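You operate a simulated robot arm through the tools that you are given. There is no shell and no other tool. Be economical: measure what you need, move in short steps, check, and stop when the job is done.

The job below is to be done with a simulated two-armed robot. You get a single attempt, and the scene is never put back.

JOB
Unclamp the green frame, carry it to the frame rack in both hands and shoot the rack keeper.
Fine: side clamp backed off to its stop, toggle clamp up; fingers clear of both pads.
Where things are to end (x, y in the base frame): green frame within 20 mm of [330, 460].
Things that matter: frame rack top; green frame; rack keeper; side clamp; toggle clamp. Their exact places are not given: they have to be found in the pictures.

Only the result counts: the job must be done as asked and must still hold three seconds after the hand-in. Knocking over, shifting, dropping, spilling or breaking anything else fails it.

ROBOT AND FRAMES
Two 7-joint arms with two-finger parallel grippers on one trunk, on a base that drives. Base frame: it is fixed to the floor where the robot stands at the start and does not move with it; the origin is under the middle of the robot, x ahead of it, y to its left, z up; the surface under the hand at the start is at about z = 800. Readings come in mm, rad, newtons and seconds.
The left shoulder is at the start at [70, 133, 1226], the right one opposite. With the tool pointing down near the work surface each hand reaches from about 100 to 620 mm from the robot's upright axis, wherever it stands, measured 20 degrees to its own side. Places, roughly: frame rack top [300, 500, 800]; rack keeper [100, 500, 900]; side clamp [500, -100, 900]; toggle clamp [100, -100, 900]. Payload 1.57 kg a hand.
Tool frame (each hand has its own): the origin (TCP) lies between the finger pads and is the grasp point; the fingertips stand 30 mm ahead of it; z points along the fingers, y is the line along which they close. Largest opening 80 mm; finger width 17, thickness 12; the body of the gripper, 40 by 82 mm, starts 80 mm behind the TCP.
Orientation is that of the tool frame in the base frame, as a unit quaternion [x, y, z, w]. With the fingers straight down and closing along the base's y, the tool's x points along the base's -x, its y along +y and its z along -z.

CONTROLS
- The arms move only by the tool drive_tool. It takes "left_increments", "right_increments" or both (then of equal length, played together; a hand with none holds still); each is a list of rows, each an object of numbers (a shift or turn left out is 0, a gripper value left out holds the last): "tx", "ty", "tz": the shift along the tool's x, y, z in mm; "wx", "wy", "wz": the turn, a rotation vector about the tool's x, y, z in rad. In form: [{"tx": .., "ty": .., "tz": .., "wx": .., "wy": .., "wz": ..}, ...]. A call has 1 to 20 rows; each row shifts and turns the commanded pose from where the row before left it, along the tool's axes as they then stand. "left_hand" and "right_hand" are, for a hand that has rows, the gripper command, from -1 (fully open) to 1 (shut), values between in proportion, set as the call begins (left out, the last holds). Each row takes 0.2 s and may step no farther than 50 mm and 0.15 rad from the row before; otherwise, or with a gripper value out of range, the whole call is refused. Where a pose cannot be reached the arm comes as near as it can. A force on the tool above 70 N (or 10 N above the force at the start of the call, whichever is more), or a blocked arm, ends the call early, and 0.2 s more pass. The fingers move at their own pace (about 153 mm/s each) and stop on an object; they squeeze with about 26 N. The grip force told is the motor's: it shows also when the fingers shut on nothing. Time passes only in rows, and 0.2 s behind the last, so rows that do not move let the fingers close. The reply holds the time, the measured pose of the TCP, the force on the tool along the base axes, the opening and the grip force, in the units named above and with some noise, with the torque about the TCP (base axes, N m) and any sound that the robot's microphone picked up, and new pictures: "views" is both (left out), scene, wrist or none (wrist: the cameras of the hands that moved).
- Cameras (640 x 400 px; columns grow to the right, rows downward): "scene" is now at [104.9, 38.6, 1438.2]; the picture's right is [0.36, -0.93, -0.00], its down [-0.71, -0.27, -0.65] and it looks along [0.61, 0.24, -0.76] (base axes); focal length 214 px, centre (320, 200). "left" rides on the left gripper at [72, 7, -122] in its tool frame; the picture's right is [-0.09, 1.00, 0.00], its down [-0.84, -0.08, -0.54] and it looks along [-0.54, -0.05, 0.84] (tool axes); focal length 238 px, centre (320, 200). "right" rides on the right gripper at [72, -7, -122] in its tool frame; the picture's right is [0.09, 1.00, 0.00], its down [-0.84, 0.08, -0.54] and it looks along [-0.54, 0.05, 0.84] (tool axes); focal length 238 px, centre (320, 200).
- lift_body(by): slides the trunk up (or, below 0, down) by that many mm; the arms and the scene camera ride with it, the base frame stays. It gives what a move gives, with no picture.
- drive_base(legs): drives the robot by 1 to 6 legs, each [ahead, left, turn to the left] in mm, mm and rad, along the robot's own axes; the way and the turn of a leg run together, so that a leg with both is an arc; at most 1500 mm and 3.142 rad a leg. The arms and the cameras ride along, it lands a little off, and it stops where it bumps. It gives what a move gives, and a new picture of the scene camera.
- aim_head(pan, tilt): turns the head with the scene camera to pan (to the left, within 1.501 rad either way) and tilt (down, from -0.506 to 1.204), counted from straight ahead of the robot. It gives what a move gives, and a new picture of the scene camera.
- measure_at(camera, pixels): for up to 12 pixels [column, row] of the newest picture of that camera ("zoom" is the newest enlarged one), the place [x, y, z] in the base frame of the surface seen there, good to about 2 mm, but the place of the scene camera against the robot may be out by one fixed shift of up to 25 mm in any direction. The clock stands still meanwhile.
- inspect(camera, box): a new picture of the part [left, top, right, bottom] of that camera's present view, enlarged. The clock stands still meanwhile.
- hand_in(): hands the job in; it is judged then, once.

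Work in short steps. Measure before you move; look again where a grasp or a placing could have gone wrong, and mend it. You have 80 turns and 260 pictures in all, those below and enlarged ones among them. Open the grippers and draw the arms clear of the work before you hand the job in, unless the task says otherwise.

The tools are called as a command line: name --argument value ..., lists and objects as JSON in quotes. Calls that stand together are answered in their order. drive_tool: Moves the arms, as the interface text tells. Its arguments: {"type":"object","properties":{"left_increments":{"type":"array","items":{"type":"object","properties":{"tx":{"type":"number"},"ty":{"type":"number"},"tz":{"type":"number"},"wx":{"type":"number"},"wy":{"type":"number"},"wz":{"type":"number"}}}},"left_hand":{"type":"number"},"right_increments":{"type":"array","items":{"type":"object","properties":{"tx":{"type":"number"},"ty":{"type":"number"},"tz":{"type":"number"},"wx":{"type":"number"},"wy":{"type":"number"},"wz":{"type":"number"}}}},"right_hand":{"type":"number"},"views":{"type":"string","enum":["both","scene","wrist","none"]}},"required":[]} The other tools are called the same way: lift_body (by) slides the trunk up or down; drive_base (legs) drives the base; aim_head (pan, tilt) turns the head that bears the scene camera; measure_at (camera, pixels) gives the place of the surface under pixels of a picture; inspect (camera, box) takes an enlarged picture of a part of a camera's view; hand_in () hands the job in.

At the start:

```text
clock: 0.0
left_position: [320.8, 412.0, 1278.5]
left_tool_rot: [0.0, 1.0, 0.0, 0.0]
left_ft_force: [-0.2, 0.9, 0.2]
left_ft_torque: [0.0, 0.04, 0.02]
left_opening: 80.1
left_grasp_force: 0.0
right_position: [329.3, -17.3, 1308.0]
right_tool_rot: [0.0, 1.0, 0.001, 0.001]
right_ft_force: [0.3, 0.1, 0.3]
right_ft_torque: [0.0, 0.03, -0.02]
right_opening: 80.0
right_grasp_force: 0.0
trunk travel left (down, up): [-800.0, 140.0]
robot x, y, heading: [-0.3, -1.7, 0.003]
head pan, tilt: [0.372, 0.86]
```

scene: 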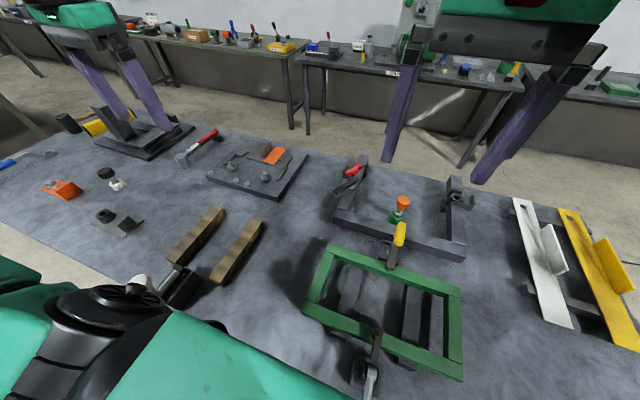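
right: 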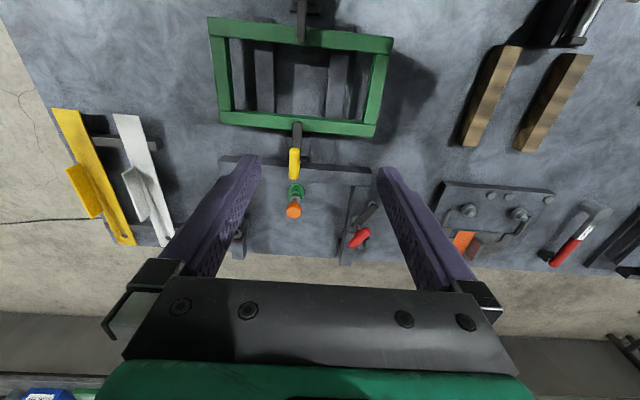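
left: 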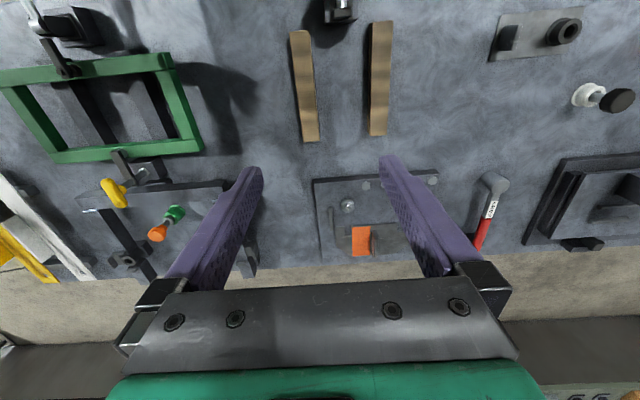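

The green frame sits around scene pixel (385,310), with one device at its near edge (370,370) and one with a yellow handle at its far edge (397,240). I enlarge these views and measure some points.

inspect --camera "scene" --box '[280, 150, 500, 400]'

inspect --camera "right" --box '[190, 0, 410, 260]'

inspect --camera "left" --box '[240, 0, 440, 160]'

measure_at --camera "right" --pixels '[[213, 20], [388, 40], [224, 120], [372, 133], [295, 165], [294, 210], [297, 135], [300, 15], [505, 60], [560, 70], [465, 140], [525, 145]]'

measure_at --camera "left" --pixels '[[300, 35], [311, 138], [381, 25], [379, 132], [345, 12], [325, 20], [345, 80], [300, 90], [380, 80], [60, 70], [120, 155], [115, 190]]'

```text
1.60 times, centred on (390, 275) of scene
```

zoom: 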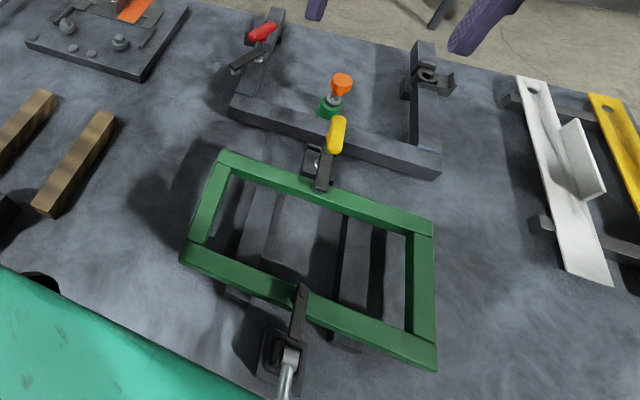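

```text
1.54 times, centred on (300, 130) of right
```

zoom: 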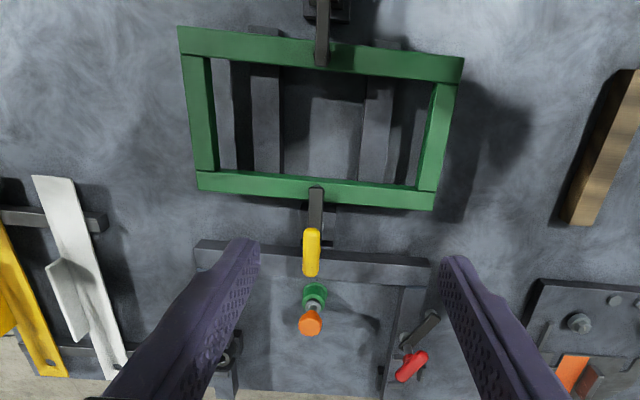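

```text
2.50 times, centred on (340, 80) of left
```

zoom: 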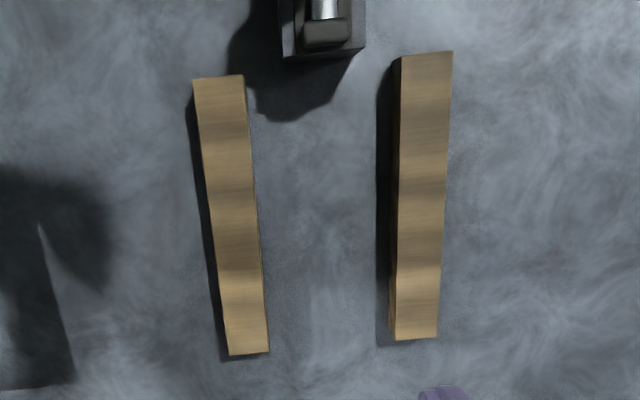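

```text
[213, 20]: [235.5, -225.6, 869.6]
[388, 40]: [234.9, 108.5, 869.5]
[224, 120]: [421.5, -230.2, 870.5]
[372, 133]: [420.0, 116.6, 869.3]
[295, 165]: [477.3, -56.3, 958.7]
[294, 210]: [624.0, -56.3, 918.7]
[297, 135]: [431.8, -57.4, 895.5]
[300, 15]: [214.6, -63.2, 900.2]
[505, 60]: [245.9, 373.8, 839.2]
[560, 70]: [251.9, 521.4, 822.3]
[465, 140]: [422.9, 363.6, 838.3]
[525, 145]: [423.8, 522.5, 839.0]
```

```text
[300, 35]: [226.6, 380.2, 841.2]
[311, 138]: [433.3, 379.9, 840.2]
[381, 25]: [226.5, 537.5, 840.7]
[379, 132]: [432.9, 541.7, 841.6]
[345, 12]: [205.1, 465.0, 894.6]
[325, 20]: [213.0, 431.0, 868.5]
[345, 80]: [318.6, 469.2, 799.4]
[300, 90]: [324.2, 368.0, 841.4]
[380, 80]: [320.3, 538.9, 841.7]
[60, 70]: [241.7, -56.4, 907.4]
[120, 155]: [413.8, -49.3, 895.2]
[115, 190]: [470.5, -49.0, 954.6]
```

Rack slats run from x 227 to 433 at y 380 and 540 (z 840), so the rack centre is about [330,460]. The frame spans x 210–430 and y −230 to 117. I bring the right hand lower over the far clamp for a close view and tilt the head down for the near devices.

drive_tool --right_increments '[{"tx": -20, "ty": -20, "tz": 45}, {"tx": -20, "ty": -20, "tz": 45}, {"tz": 45}, {"tz": 45}, {"tz": 30}]' --views "wrist"

aim_head --pan 0.0 --tilt 1.2

```text
refused: row 1 steps farther than a row can; nothing moved
```

```text
clock: 0.8
left_position: [320.2, 411.4, 1277.1]
left_tool_rot: [0.0, 1.0, 0.001, 0.0]
left_ft_force: [-0.2, 0.2, -0.7]
left_ft_torque: [0.0, 0.0, -0.03]
left_opening: 79.8
left_grasp_force: 0.1
right_position: [329.5, -17.6, 1308.4]
right_tool_rot: [0.0, 1.0, 0.001, 0.0]
right_ft_force: [0.8, -0.3, 0.6]
right_ft_torque: [-0.01, 0.02, 0.02]
right_opening: 79.9
right_grasp_force: 0.0
trunk travel left (down, up): [-800.0, 140.0]
robot x, y, heading: [-2.2, -0.4, -0.004]
head pan, tilt: [0.0, 1.201]
```

scene: 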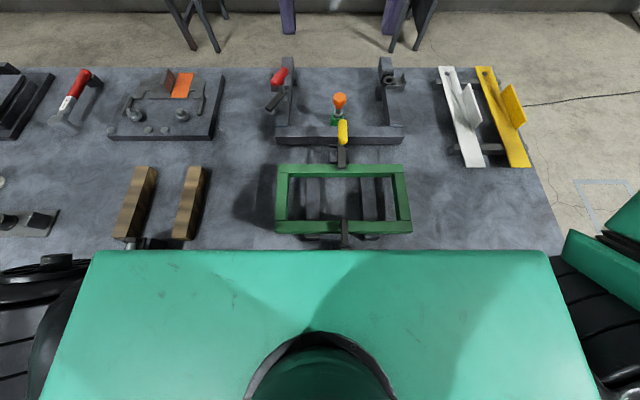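

The head's own body hides the near devices here. I move the right hand down with smaller steps.

drive_tool --right_increments '[{"tx": -15, "ty": -15, "tz": 40}, {"tx": -15, "ty": -15, "tz": 40}, {"tz": 45}, {"tz": 45}, {"tz": 40}]' --views "wrist"

aim_head --pan 0.3 --tilt 0.9

```text
clock: 2.0
left_position: [321.0, 411.8, 1277.6]
left_tool_rot: [0.0, 1.0, 0.0, -0.001]
left_ft_force: [0.9, 0.1, 0.3]
left_ft_torque: [-0.03, -0.01, 0.01]
left_opening: 79.9
left_grasp_force: 0.1
right_position: [360.6, -50.4, 1097.4]
right_tool_rot: [0.0, 1.0, 0.001, 0.0]
right_ft_force: [0.9, -0.8, 0.6]
right_ft_torque: [-0.03, 0.05, -0.01]
right_opening: 80.1
right_grasp_force: 0.0
trunk travel left (down, up): [-800.0, 140.0]
robot x, y, heading: [-0.6, -0.5, 0.001]
head pan, tilt: [0.0, 1.201]
```

right: 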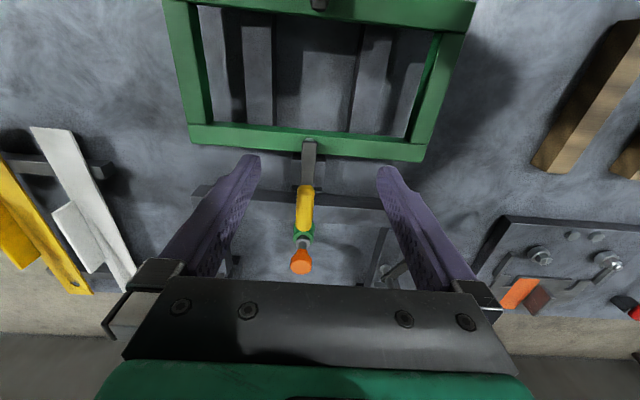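

```text
clock: 2.9
left_position: [319.7, 411.6, 1277.9]
left_tool_rot: [0.0, 1.0, 0.0, -0.001]
left_ft_force: [-0.3, -0.6, 0.6]
left_ft_torque: [-0.02, 0.01, 0.02]
left_opening: 79.9
left_grasp_force: 0.1
right_position: [358.2, -49.2, 1099.3]
right_tool_rot: [-0.001, 1.0, 0.001, 0.001]
right_ft_force: [-1.1, 0.1, 0.7]
right_ft_torque: [0.0, 0.0, -0.01]
right_opening: 80.1
right_grasp_force: 0.2
trunk travel left (down, up): [-800.0, 140.0]
robot x, y, heading: [2.7, 0.2, -0.001]
head pan, tilt: [0.3, 0.901]
```

scene: 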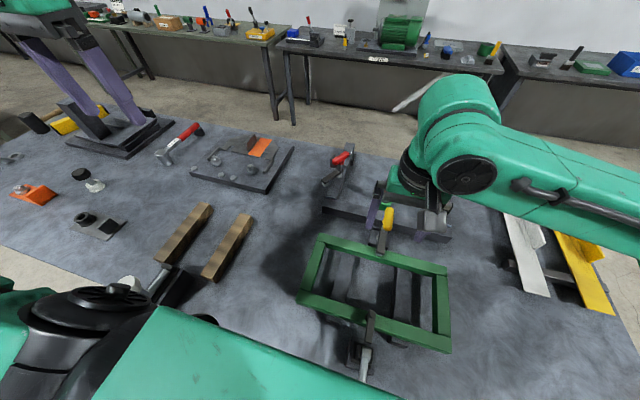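

I enlarge both clamps in the right wrist and scene views.

inspect --camera "right" --box '[240, 120, 370, 280]'

inspect --camera "scene" --box '[330, 180, 430, 270]'

inspect --camera "scene" --box '[320, 290, 420, 390]'

inspect --camera "scene" --box '[110, 240, 210, 320]'

```text
2.50 times, centred on (305, 200) of right
```

zoom: 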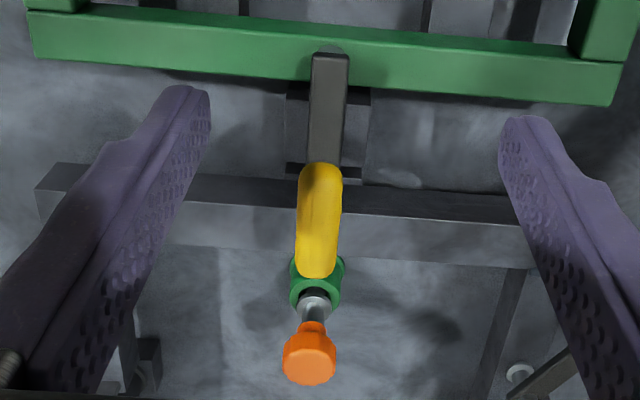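

```text
4.44 times, centred on (380, 225) of scene
```

zoom: 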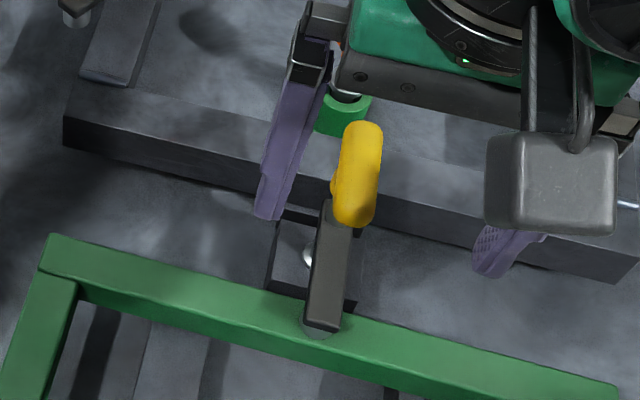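

```text
4.00 times, centred on (370, 340) of scene
```

zoom: 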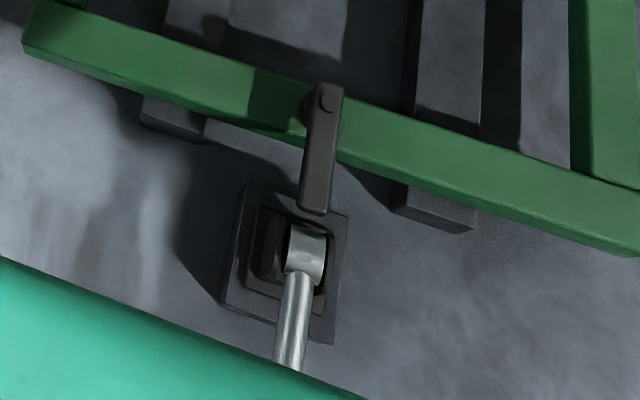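

```text
5.00 times, centred on (160, 280) of scene
```

zoom: 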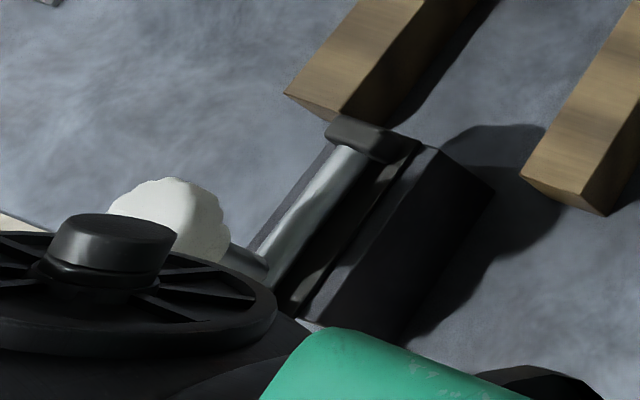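

I need to see the near devices (toggle clamp and keeper), so I back the base up 350 mm and look.

drive_base --legs '[[-350, 0, 0]]'

aim_head --pan 0.0 --tilt 1.0

```text
clock: 5.1
left_position: [-26.3, 411.5, 1277.2]
left_tool_rot: [0.0, 1.0, 0.0, 0.0]
left_ft_force: [0.7, -0.1, 0.2]
left_ft_torque: [0.0, 0.0, 0.02]
left_opening: 80.1
left_grasp_force: 0.1
right_position: [13.3, -48.5, 1098.2]
right_tool_rot: [0.0, 1.0, 0.001, 0.0]
right_ft_force: [0.0, 0.2, -0.7]
right_ft_torque: [0.02, 0.01, 0.0]
right_opening: 80.0
right_grasp_force: 0.1
trunk travel left (down, up): [-800.0, 140.0]
robot x, y, heading: [-350.1, -0.3, 0.0]
head pan, tilt: [0.3, 0.901]
```

scene: 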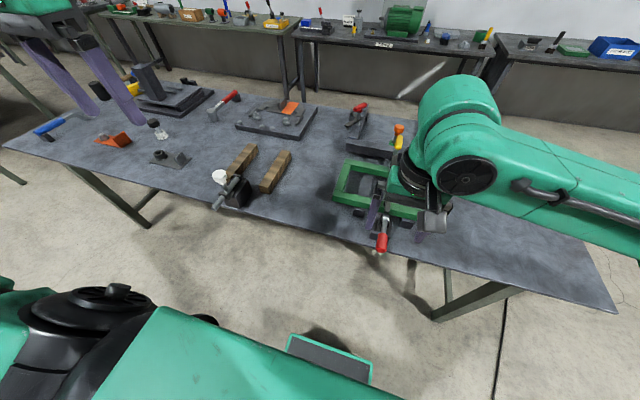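

```text
clock: 5.9
left_position: [-27.8, 412.1, 1278.1]
left_tool_rot: [-0.001, 1.0, -0.001, 0.0]
left_ft_force: [-0.2, 0.4, 0.5]
left_ft_torque: [0.01, 0.01, 0.01]
left_opening: 80.2
left_grasp_force: 0.0
right_position: [10.2, -50.1, 1098.2]
right_tool_rot: [0.0, 1.0, 0.0, 0.001]
right_ft_force: [0.2, -0.6, -0.3]
right_ft_torque: [0.0, -0.02, 0.0]
right_opening: 80.2
right_grasp_force: 0.0
trunk travel left (down, up): [-800.0, 140.0]
robot x, y, heading: [-342.9, -0.3, 0.004]
head pan, tilt: [0.0, 1.0]
```

scene: 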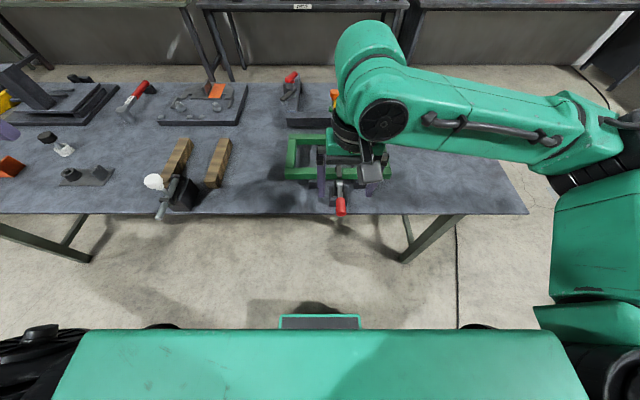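

Now the near clamp shows a red-gripped handle near (340,205) and the keeper a white knob near (155,180). I move the right hand aside and up while viewing the near clamp through its camera.

drive_tool --right_increments '[{"tz": -20}, {}]' --left_increments '[{"tz": 40}, {"tz": 40}]' --views "wrist"

inspect --camera "scene" --box '[130, 130, 250, 230]'

inspect --camera "scene" --box '[275, 130, 395, 230]'

inspect --camera "right" --box '[220, 80, 400, 240]'

inspect --camera "left" --box '[240, 100, 440, 270]'

```text
clock: 6.5
left_position: [-27.6, 414.6, 1199.8]
left_tool_rot: [-0.001, 1.0, 0.0, 0.0]
left_ft_force: [-0.8, -0.2, -0.7]
left_ft_torque: [-0.02, 0.01, 0.0]
left_opening: 80.0
left_grasp_force: 0.0
right_position: [10.5, -47.2, 1117.0]
right_tool_rot: [-0.001, 1.0, 0.0, 0.0]
right_ft_force: [0.1, -0.1, 0.2]
right_ft_torque: [0.0, 0.01, 0.01]
right_opening: 79.9
right_grasp_force: 0.1
trunk travel left (down, up): [-800.0, 140.0]
robot x, y, heading: [-347.2, 2.7, 0.005]
head pan, tilt: [0.0, 1.0]
```

right: 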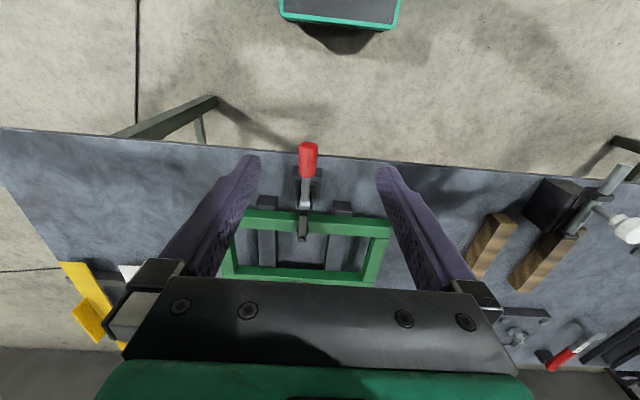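
left: 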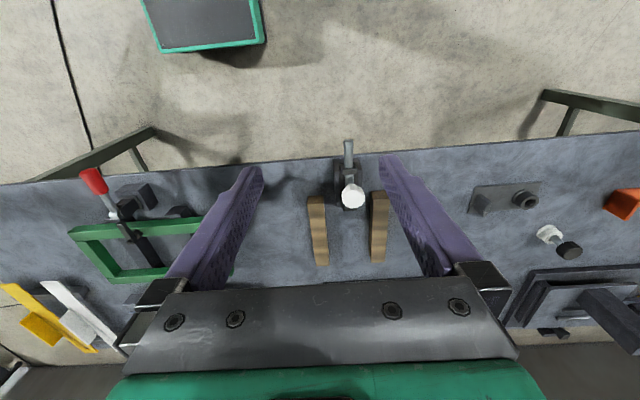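

```text
4.00 times, centred on (190, 180) of scene
```

zoom: 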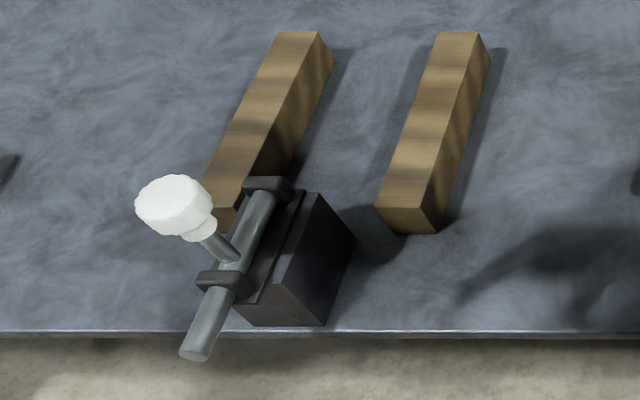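

```text
4.00 times, centred on (335, 180) of scene
```

zoom: 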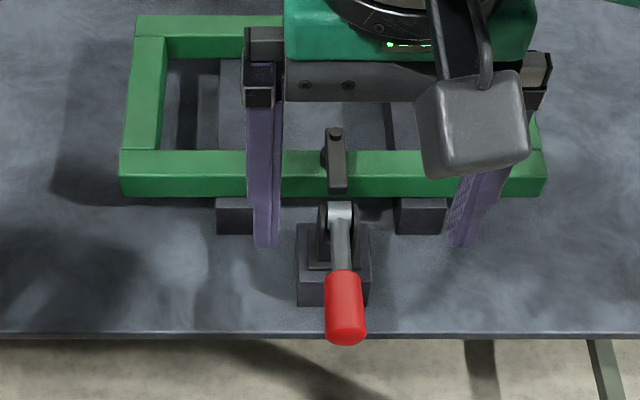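

```text
2.50 times, centred on (310, 160) of right
```

zoom: 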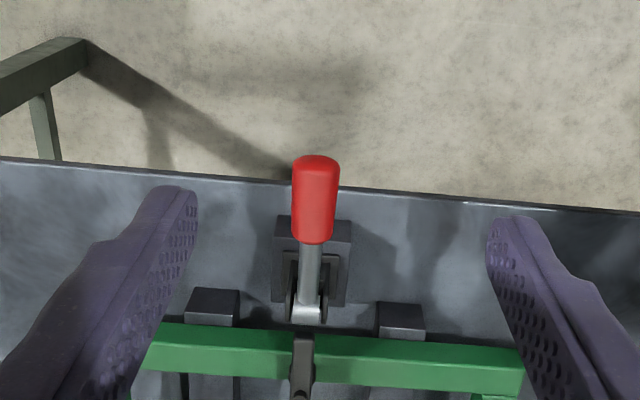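

```text
2.35 times, centred on (340, 185) of left
```

zoom: 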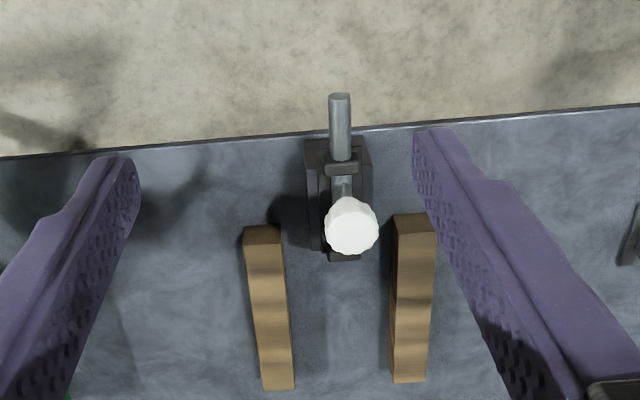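

The near device is a toggle clamp (red handle, black arm over the frame). The keeper is a barrel bolt with a white knob. I drive ahead 230 mm and measure the far clamp closely.

measure_at --camera "right" --pixels '[[308, 147], [308, 175], [306, 200], [304, 210], [302, 238], [295, 185]]'

measure_at --camera "left" --pixels '[[348, 143], [347, 160], [352, 195], [347, 175], [352, 208], [337, 185], [316, 200], [378, 195], [320, 262], [377, 260]]'

drive_base --legs '[[230, 0, 0]]'

```text
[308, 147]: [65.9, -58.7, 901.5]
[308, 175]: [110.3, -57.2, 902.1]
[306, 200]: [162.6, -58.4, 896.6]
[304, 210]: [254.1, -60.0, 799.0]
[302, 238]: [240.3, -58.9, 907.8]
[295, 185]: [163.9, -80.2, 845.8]
```

```text
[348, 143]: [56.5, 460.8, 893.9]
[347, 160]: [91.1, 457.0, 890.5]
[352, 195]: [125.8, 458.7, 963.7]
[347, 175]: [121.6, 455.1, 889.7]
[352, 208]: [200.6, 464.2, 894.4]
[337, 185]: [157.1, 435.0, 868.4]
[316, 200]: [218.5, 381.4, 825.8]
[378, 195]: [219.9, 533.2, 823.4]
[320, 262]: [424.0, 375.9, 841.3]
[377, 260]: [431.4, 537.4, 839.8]
```

```text
clock: 8.2
left_position: [201.9, 411.9, 1200.3]
left_tool_rot: [0.002, 1.0, 0.0, 0.001]
left_ft_force: [-0.5, -0.1, 0.3]
left_ft_torque: [-0.02, -0.02, -0.03]
left_opening: 80.2
left_grasp_force: 0.1
right_position: [238.3, -50.6, 1119.2]
right_tool_rot: [0.001, 1.0, 0.001, 0.002]
right_ft_force: [0.2, 0.3, -0.5]
right_ft_torque: [0.01, -0.01, 0.0]
right_opening: 79.8
right_grasp_force: 0.1
trunk travel left (down, up): [-800.0, 140.0]
robot x, y, heading: [-119.8, -0.4, -0.004]
head pan, tilt: [0.0, 1.0]
```

scene: 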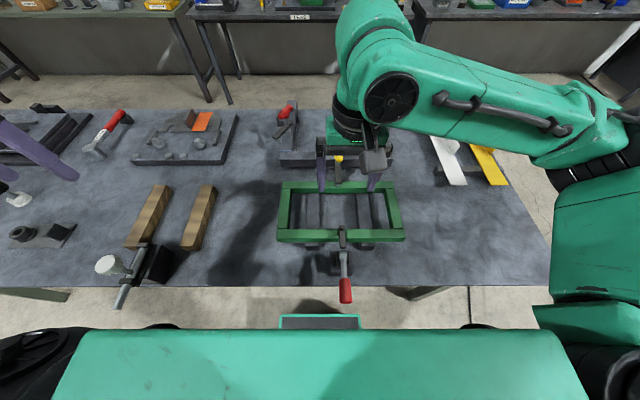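

The toggle handle lies horizontal (x 66–160, z ~900) with its pivot near x 170. Now I look at the far clamp through the right wrist camera.

drive_tool --right_increments '[{"tx": -45, "ty": 5}, {"tx": -30, "tz": 35}]' --views "wrist"

inspect --camera "right" --box '[250, 130, 350, 250]'

inspect --camera "left" --box '[40, 60, 220, 230]'

```text
clock: 8.8
left_position: [205.5, 412.0, 1199.8]
left_tool_rot: [0.002, 1.0, 0.0, -0.001]
left_ft_force: [1.0, 0.0, 0.2]
left_ft_torque: [0.01, -0.02, 0.02]
left_opening: 80.1
left_grasp_force: 0.1
right_position: [315.4, -47.2, 1085.1]
right_tool_rot: [0.002, 1.0, 0.001, 0.0]
right_ft_force: [0.2, 0.0, -0.8]
right_ft_torque: [0.03, -0.02, 0.01]
right_opening: 80.1
right_grasp_force: 0.0
trunk travel left (down, up): [-800.0, 140.0]
robot x, y, heading: [-120.3, 0.4, -0.004]
head pan, tilt: [0.0, 1.0]
```

right: 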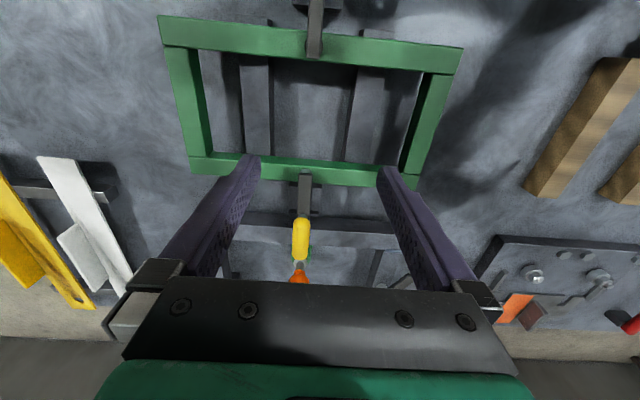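

```text
3.33 times, centred on (300, 190) of right
```

zoom: 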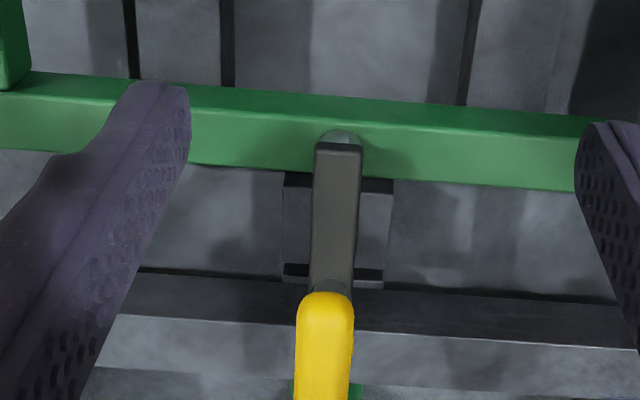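

```text
2.35 times, centred on (130, 145) of left
```

zoom: 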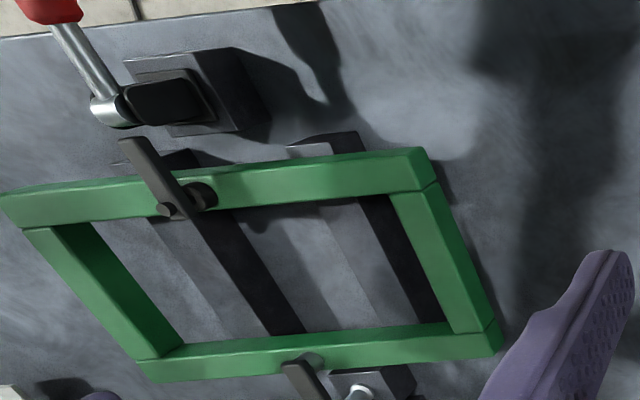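

I measure along the far clamp bar, handle and pad, using the enlarged right view then the left one.

inspect --camera "left" --box '[130, 190, 230, 260]'

measure_at --camera "right" --pixels '[[306, 174], [305, 180], [304, 195], [303, 213], [302, 220], [301, 230], [300, 245], [300, 257], [320, 195], [297, 173], [322, 60], [170, 160]]'

measure_at --camera "left" --pixels '[[160, 212], [166, 222], [175, 218], [180, 230], [190, 215], [205, 225], [190, 205], [228, 190], [215, 160]]'

```text
5.71 times, centred on (180, 225) of left
```

zoom: 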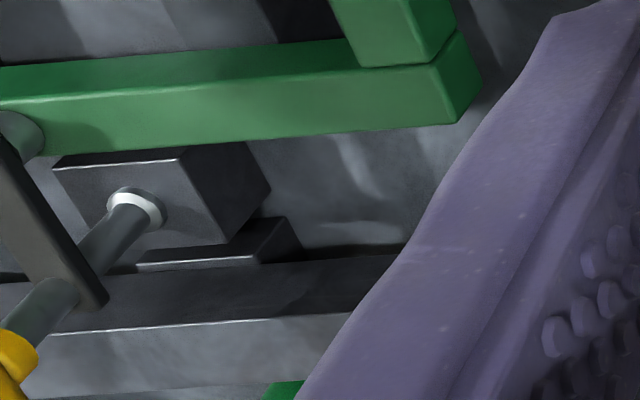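

```text
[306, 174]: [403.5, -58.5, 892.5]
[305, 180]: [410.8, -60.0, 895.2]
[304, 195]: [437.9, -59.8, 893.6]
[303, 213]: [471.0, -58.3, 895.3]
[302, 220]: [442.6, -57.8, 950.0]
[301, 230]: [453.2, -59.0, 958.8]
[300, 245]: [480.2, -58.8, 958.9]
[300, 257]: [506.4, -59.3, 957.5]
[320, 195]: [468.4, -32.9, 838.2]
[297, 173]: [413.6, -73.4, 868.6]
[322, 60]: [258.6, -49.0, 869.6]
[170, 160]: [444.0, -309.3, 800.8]
```

```text
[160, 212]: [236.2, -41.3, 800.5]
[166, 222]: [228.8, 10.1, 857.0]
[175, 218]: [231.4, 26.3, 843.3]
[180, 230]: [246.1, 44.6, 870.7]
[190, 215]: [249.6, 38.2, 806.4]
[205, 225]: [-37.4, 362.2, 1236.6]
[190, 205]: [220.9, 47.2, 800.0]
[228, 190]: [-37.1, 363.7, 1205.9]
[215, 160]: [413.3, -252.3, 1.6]
```

The far clamp looks like a swing clamp: a vertical rod from the block, an arm with a pad over the frame at z 895, and a yellow handle at z 958. I look at it obliquely with the left view and scene.

inspect --camera "left" --box '[90, 190, 190, 260]'

inspect --camera "scene" --box '[270, 100, 420, 300]'

```text
5.71 times, centred on (140, 225) of left
```

zoom: 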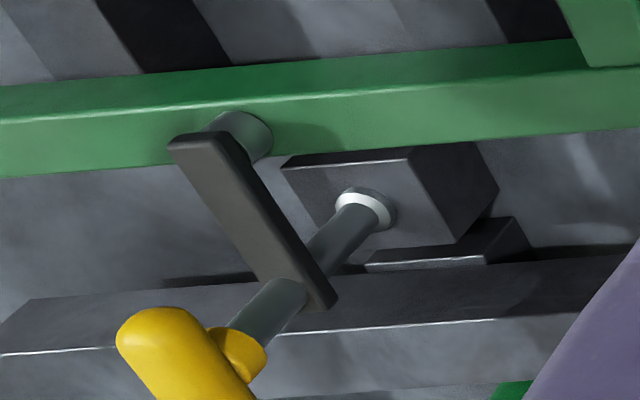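

```text
2.00 times, centred on (345, 200) of scene
```

zoom: 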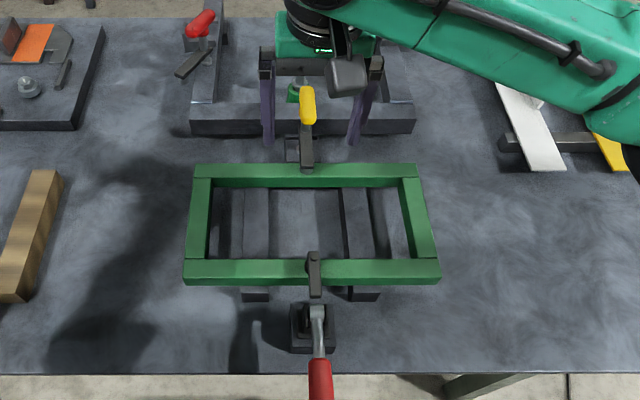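

The yellow T-handle sits on a vertical rod at about (478,−58,958). I drive ahead 100 mm for reach, then place the open right hand above the handle.

drive_base --legs '[[100, 0, 0]]'

drive_tool --right_increments '[{"tx": -35, "ty": -5}, {"tx": -25, "ty": -5}, {"tz": 30}]' --views "wrist"

```text
clock: 10.0
left_position: [304.4, 410.6, 1201.3]
left_tool_rot: [0.003, 1.0, -0.001, 0.001]
left_ft_force: [0.4, -0.7, 0.0]
left_ft_torque: [0.01, -0.02, -0.02]
left_opening: 80.1
left_grasp_force: 0.0
right_position: [415.3, -48.0, 1086.8]
right_tool_rot: [0.003, 1.0, 0.001, 0.002]
right_ft_force: [0.1, 0.6, 0.1]
right_ft_torque: [0.02, -0.02, 0.02]
right_opening: 80.0
right_grasp_force: 0.0
trunk travel left (down, up): [-800.0, 140.0]
robot x, y, heading: [-16.5, 0.3, 0.0]
head pan, tilt: [0.0, 1.0]
```

scene: 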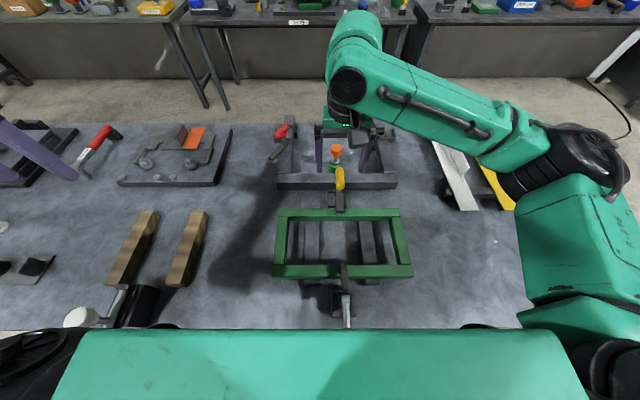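

```text
clock: 10.8
left_position: [307.3, 409.5, 1199.7]
left_tool_rot: [0.003, 1.0, 0.0, -0.001]
left_ft_force: [0.5, 0.5, -0.6]
left_ft_torque: [0.02, -0.03, 0.02]
left_opening: 80.2
left_grasp_force: 0.1
right_position: [477.3, -60.2, 1054.7]
right_tool_rot: [0.003, 1.0, 0.001, 0.0]
right_ft_force: [0.3, -0.6, -0.2]
right_ft_torque: [-0.01, 0.0, 0.0]
right_opening: 80.0
right_grasp_force: 0.0
trunk travel left (down, up): [-800.0, 140.0]
robot x, y, heading: [-16.1, 2.3, -0.008]
head pan, tilt: [0.0, 1.0]
```

right: 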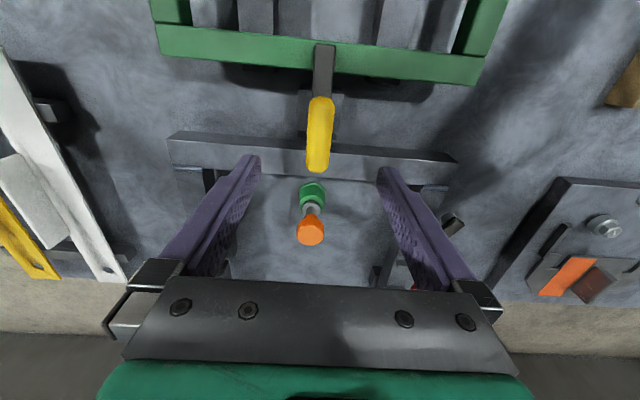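

The full yellow handle shows from row 97 to 172. I measure its ends.

measure_at --camera "right" --pixels '[[321, 99], [320, 110], [319, 130], [317, 150], [317, 168], [308, 130], [330, 130], [323, 70], [323, 48], [311, 228], [313, 190]]'

inspect --camera "right" --box '[260, 30, 380, 260]'

```text
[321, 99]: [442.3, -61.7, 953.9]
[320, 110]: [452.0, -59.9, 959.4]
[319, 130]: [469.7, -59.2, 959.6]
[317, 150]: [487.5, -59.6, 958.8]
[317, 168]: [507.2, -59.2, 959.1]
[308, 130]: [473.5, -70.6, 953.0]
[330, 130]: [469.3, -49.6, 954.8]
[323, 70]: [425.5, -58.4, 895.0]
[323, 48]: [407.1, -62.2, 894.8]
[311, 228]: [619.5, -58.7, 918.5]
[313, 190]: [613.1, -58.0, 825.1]
```

```text
1.74 times, centred on (320, 145) of right
```

zoom: 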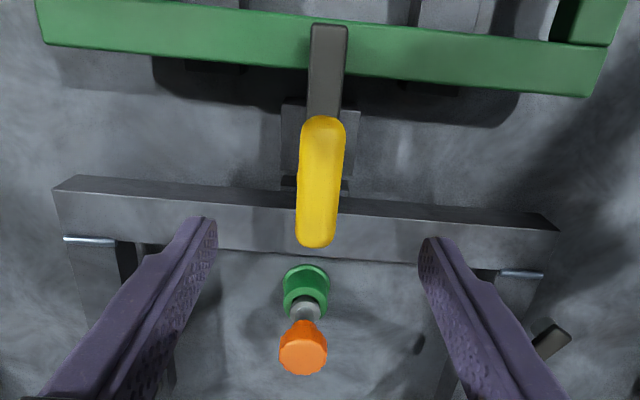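

Handle is centred at (477,−60,955). I lower onto it in steps and close.

drive_tool --right_increments '[{"tz": 40}, {"tz": 40}, {"tz": 18}]' --views "none"

drive_tool --right_increments '[{}, {}, {}]' --right_hand 1 --views "wrist"

```text
clock: 11.6
left_position: [307.3, 410.2, 1200.6]
left_tool_rot: [0.003, 1.0, 0.001, 0.0]
left_ft_force: [-1.0, -0.2, -0.6]
left_ft_torque: [0.02, -0.01, -0.03]
left_opening: 79.8
left_grasp_force: 0.1
right_position: [475.9, -56.8, 958.2]
right_tool_rot: [0.003, 1.0, 0.001, 0.0]
right_ft_force: [0.6, 0.2, -0.5]
right_ft_torque: [0.02, 0.01, 0.01]
right_opening: 79.9
right_grasp_force: 0.0
trunk travel left (down, up): [-800.0, 140.0]
robot x, y, heading: [-16.5, -2.4, -0.002]
head pan, tilt: [0.0, 1.0]
```

```text
clock: 12.4
left_position: [306.5, 409.3, 1200.0]
left_tool_rot: [0.004, 1.0, 0.001, 0.001]
left_ft_force: [0.3, -0.1, -0.6]
left_ft_torque: [-0.01, -0.01, 0.0]
left_opening: 79.9
left_grasp_force: 0.1
right_position: [476.0, -59.6, 957.7]
right_tool_rot: [0.003, 1.0, 0.001, 0.001]
right_ft_force: [0.3, -7.4, -2.8]
right_ft_torque: [-0.78, -0.32, 0.29]
right_opening: 23.8
right_grasp_force: 35.5
trunk travel left (down, up): [-800.0, 140.0]
robot x, y, heading: [-19.7, 1.1, -0.004]
head pan, tilt: [0.0, 1.0]
```

right: 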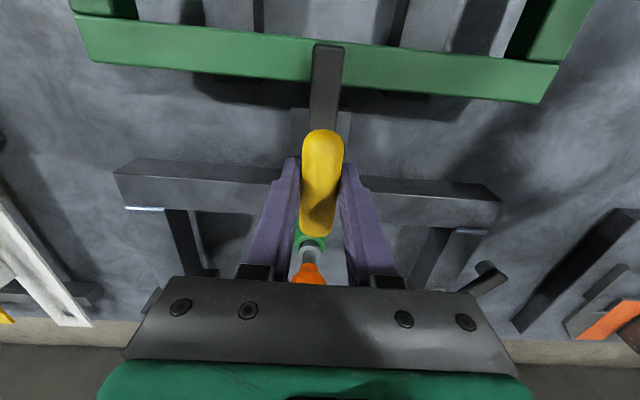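

The handle is gripped (opening 23.8). I turn it counterclockwise seen from above (wz negative) by 0.2 rad and read the torque.

drive_tool --right_increments '[{"wz": -0.1}, {"wz": -0.1}, {}]' --views "wrist"

```text
clock: 13.2
left_position: [307.2, 407.3, 1200.6]
left_tool_rot: [0.002, 1.0, 0.001, 0.0]
left_ft_force: [-0.2, -0.5, 0.0]
left_ft_torque: [0.01, -0.01, 0.03]
left_opening: 79.9
left_grasp_force: 0.0
right_position: [475.9, -60.0, 957.9]
right_tool_rot: [-0.097, 0.995, 0.001, -0.001]
right_ft_force: [-1.2, -10.7, -0.1]
right_ft_torque: [-0.66, 0.81, 0.05]
right_opening: 23.7
right_grasp_force: 36.0
trunk travel left (down, up): [-800.0, 140.0]
robot x, y, heading: [-15.1, 0.1, -0.003]
head pan, tilt: [0.0, 1.0]
```

right: 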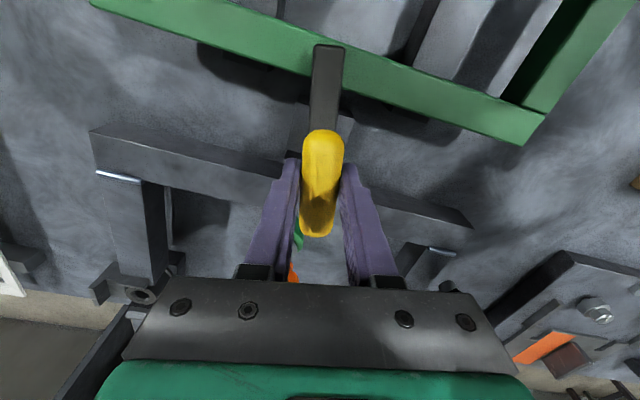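

The arm swings with the handle and with little torque, so this is the free direction. I continue turning.

drive_tool --right_increments '[{"wz": -0.12}, {"wz": -0.12}, {"wz": -0.12}, {"wz": -0.12}, {"wz": -0.12}, {}]' --views "wrist"

```text
clock: 14.6
left_position: [305.7, 406.3, 1201.7]
left_tool_rot: [0.002, 1.0, 0.002, 0.0]
left_ft_force: [0.4, -1.3, -1.0]
left_ft_torque: [0.01, -0.01, 0.04]
left_opening: 80.1
left_grasp_force: 0.1
right_position: [478.1, -62.2, 957.0]
right_tool_rot: [-0.387, 0.922, 0.001, 0.001]
right_ft_force: [1.4, -15.7, 1.7]
right_ft_torque: [-0.97, 0.3, 0.01]
right_opening: 23.6
right_grasp_force: 35.8
trunk travel left (down, up): [-800.0, 140.0]
robot x, y, heading: [-14.5, -4.7, -0.004]
head pan, tilt: [0.0, 1.0]
```

right: 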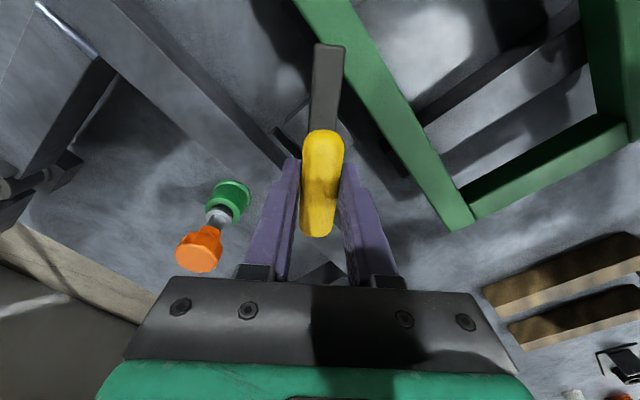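

The arm is swinging clear; a side force of −16 N builds up, so I ease the hand about 2 mm toward −y and keep turning.

drive_tool --right_increments '[{"tx": 1.4, "ty": -1.4}, {"wz": -0.12}, {"wz": -0.12}, {"wz": -0.12}, {"wz": -0.12}, {"wz": -0.12}, {}]' --views "wrist"

```text
clock: 16.2
left_position: [307.6, 407.8, 1201.5]
left_tool_rot: [0.002, 1.0, 0.002, -0.001]
left_ft_force: [-0.4, -0.5, -0.4]
left_ft_torque: [0.0, 0.0, 0.0]
left_opening: 80.1
left_grasp_force: 0.0
right_position: [478.8, -63.4, 958.3]
right_tool_rot: [-0.643, 0.766, 0.001, 0.004]
right_ft_force: [14.7, -14.2, 15.6]
right_ft_torque: [-0.03, 0.26, -0.04]
right_opening: 23.8
right_grasp_force: 35.4
trunk travel left (down, up): [-800.0, 140.0]
robot x, y, heading: [-19.4, -0.8, -0.006]
head pan, tilt: [0.0, 1.0]
```

right: 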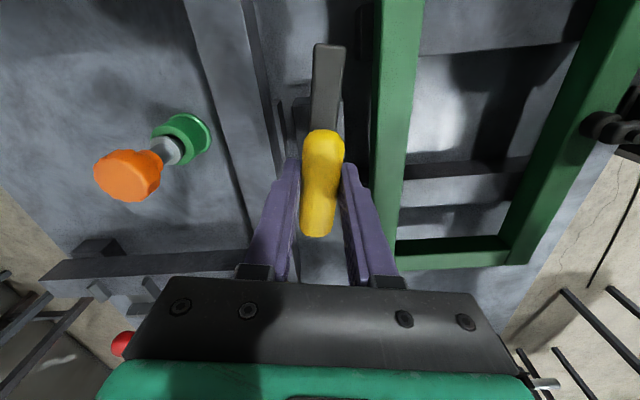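

The turn is at 1.4 rad with almost no torque. I ease toward the force and continue, looking for the stop.

drive_tool --right_increments '[{"tx": 1.6, "ty": -2.3, "tz": -2}, {"wz": -0.1}, {"wz": -0.1}, {"wz": -0.1}, {}]' --views "wrist"

```text
clock: 17.4
left_position: [309.6, 408.5, 1199.3]
left_tool_rot: [0.003, 1.0, 0.0, -0.002]
left_ft_force: [0.0, 0.3, -0.4]
left_ft_torque: [0.0, -0.01, 0.03]
left_opening: 80.1
left_grasp_force: 0.1
right_position: [480.4, -63.0, 957.5]
right_tool_rot: [0.75, -0.661, -0.003, 0.001]
right_ft_force: [6.8, -4.6, -10.6]
right_ft_torque: [0.83, -0.45, -0.02]
right_opening: 23.9
right_grasp_force: 36.1
trunk travel left (down, up): [-800.0, 140.0]
robot x, y, heading: [-15.7, -4.2, -0.002]
head pan, tilt: [0.0, 1.0]
```

right: 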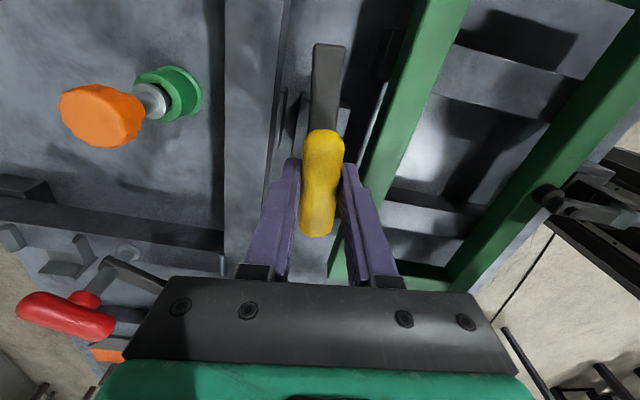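

Still free at 1.7 rad. I keep turning toward the stop.

drive_tool --right_increments '[{"wz": -0.1}, {"wz": -0.1}, {"wz": -0.1}, {"wz": -0.1}, {"wz": -0.1}, {}]' --views "wrist"

```text
clock: 18.8
left_position: [311.0, 410.0, 1198.4]
left_tool_rot: [0.003, 1.0, 0.0, -0.001]
left_ft_force: [-0.5, -0.4, 0.4]
left_ft_torque: [-0.02, 0.0, 0.01]
left_opening: 80.2
left_grasp_force: 0.1
right_position: [483.1, -63.9, 955.9]
right_tool_rot: [0.891, -0.454, -0.002, -0.001]
right_ft_force: [7.7, -0.1, -15.0]
right_ft_torque: [0.35, -0.01, 0.03]
right_opening: 24.0
right_grasp_force: 35.7
trunk travel left (down, up): [-800.0, 140.0]
robot x, y, heading: [-15.4, -1.6, -0.004]
head pan, tilt: [0.0, 1.0]
```

right: 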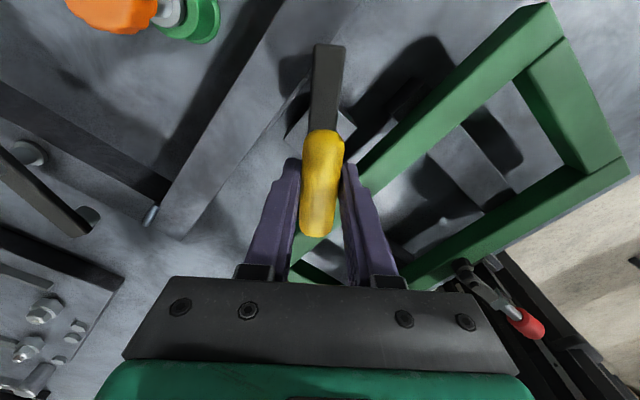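

No stop yet at 2.2 rad. I check whether the arm has risen.

measure_at --camera "right" --pixels '[[327, 60], [325, 90], [323, 115], [322, 145], [318, 220]]'

drive_tool --right_increments '[{"wz": -0.1}, {"wz": -0.1}, {"wz": -0.1}, {"wz": -0.1}, {"wz": -0.1}, {"wz": -0.1}, {}]' --views "wrist"

```text
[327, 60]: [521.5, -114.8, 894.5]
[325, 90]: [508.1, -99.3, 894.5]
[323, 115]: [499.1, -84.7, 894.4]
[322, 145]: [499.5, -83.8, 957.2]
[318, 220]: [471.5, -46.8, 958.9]
```

```text
clock: 20.4
left_position: [310.6, 412.6, 1198.5]
left_tool_rot: [0.003, 1.0, -0.001, -0.002]
left_ft_force: [-0.2, 0.0, 0.1]
left_ft_torque: [0.01, -0.01, -0.04]
left_opening: 80.0
left_grasp_force: 0.0
right_position: [482.4, -61.1, 958.5]
right_tool_rot: [0.985, -0.171, -0.001, 0.0]
right_ft_force: [9.9, 5.9, -10.7]
right_ft_torque: [0.25, 0.03, -1.0]
right_opening: 26.7
right_grasp_force: 37.5
trunk travel left (down, up): [-800.0, 140.0]
robot x, y, heading: [-17.1, -0.1, -0.003]
head pan, tilt: [0.0, 1.0]
```

right: 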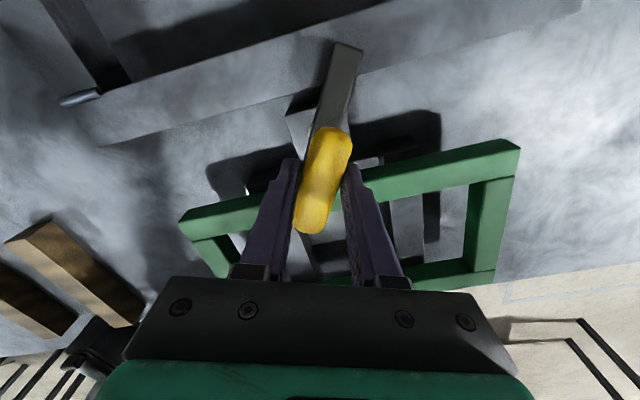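

Torque −1.0 N·m and the handle skewing in the grip show the stop is reached. I open and lift straight off, then look.

drive_tool --right_increments '[{}, {}, {"tz": -30}, {"tz": -45}, {"tz": -45}]' --right_hand -1 --views "both"

inspect --camera "right" --box '[220, 40, 440, 280]'

```text
clock: 21.6
left_position: [306.1, 411.7, 1199.4]
left_tool_rot: [0.003, 1.0, 0.0, 0.001]
left_ft_force: [-0.5, -0.9, 0.1]
left_ft_torque: [0.02, -0.01, -0.01]
left_opening: 80.0
left_grasp_force: 0.1
right_position: [478.0, -62.9, 1079.3]
right_tool_rot: [0.985, -0.172, 0.0, 0.0]
right_ft_force: [-0.7, 0.4, -0.2]
right_ft_torque: [0.0, 0.01, -0.01]
right_opening: 80.0
right_grasp_force: 0.0
trunk travel left (down, up): [-800.0, 140.0]
robot x, y, heading: [-20.2, -2.4, -0.004]
head pan, tilt: [0.0, 1.0]
```

scene: 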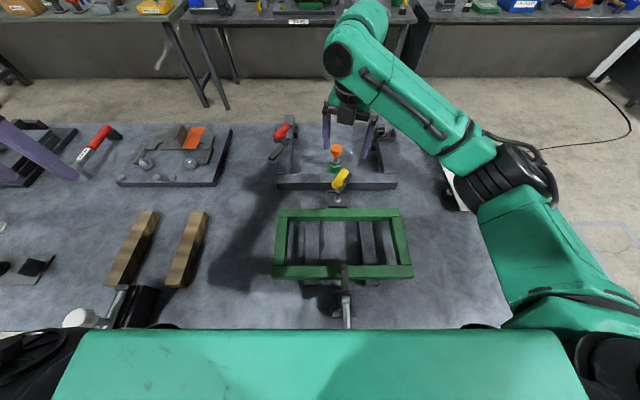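
right: 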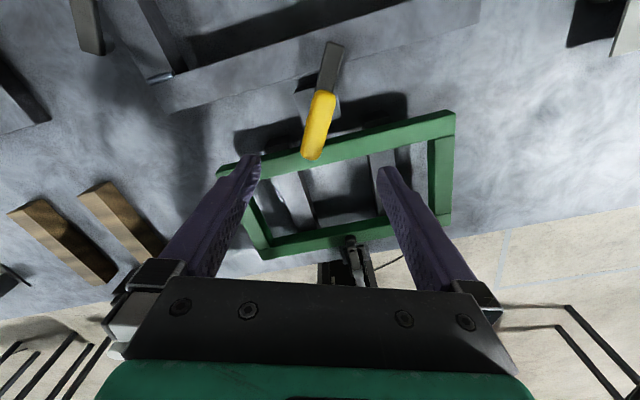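

```text
1.67 times, centred on (330, 160) of right
```

zoom: 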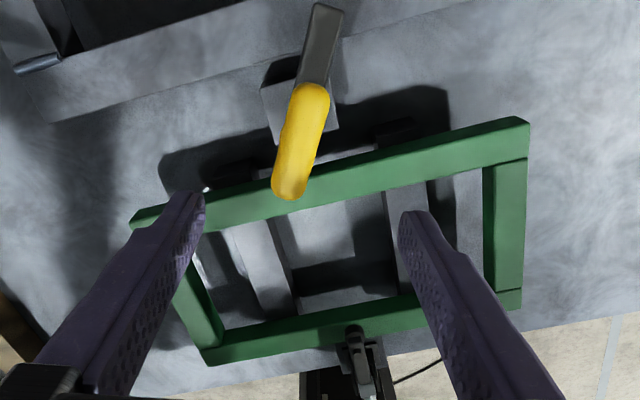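

The arm points away from the frame. I measure the handle's near end, arm and frame edge to confirm there is clearance.

measure_at --camera "right" --pixels '[[311, 155], [305, 150], [324, 97], [332, 50], [222, 170], [450, 115], [268, 252], [447, 218], [350, 160], [350, 145]]'

```text
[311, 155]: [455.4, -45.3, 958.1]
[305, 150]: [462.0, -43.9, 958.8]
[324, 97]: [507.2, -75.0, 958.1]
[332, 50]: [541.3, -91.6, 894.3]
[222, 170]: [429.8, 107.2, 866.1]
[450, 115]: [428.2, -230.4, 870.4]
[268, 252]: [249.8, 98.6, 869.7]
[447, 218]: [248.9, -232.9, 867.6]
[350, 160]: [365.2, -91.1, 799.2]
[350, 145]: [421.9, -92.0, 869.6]
```

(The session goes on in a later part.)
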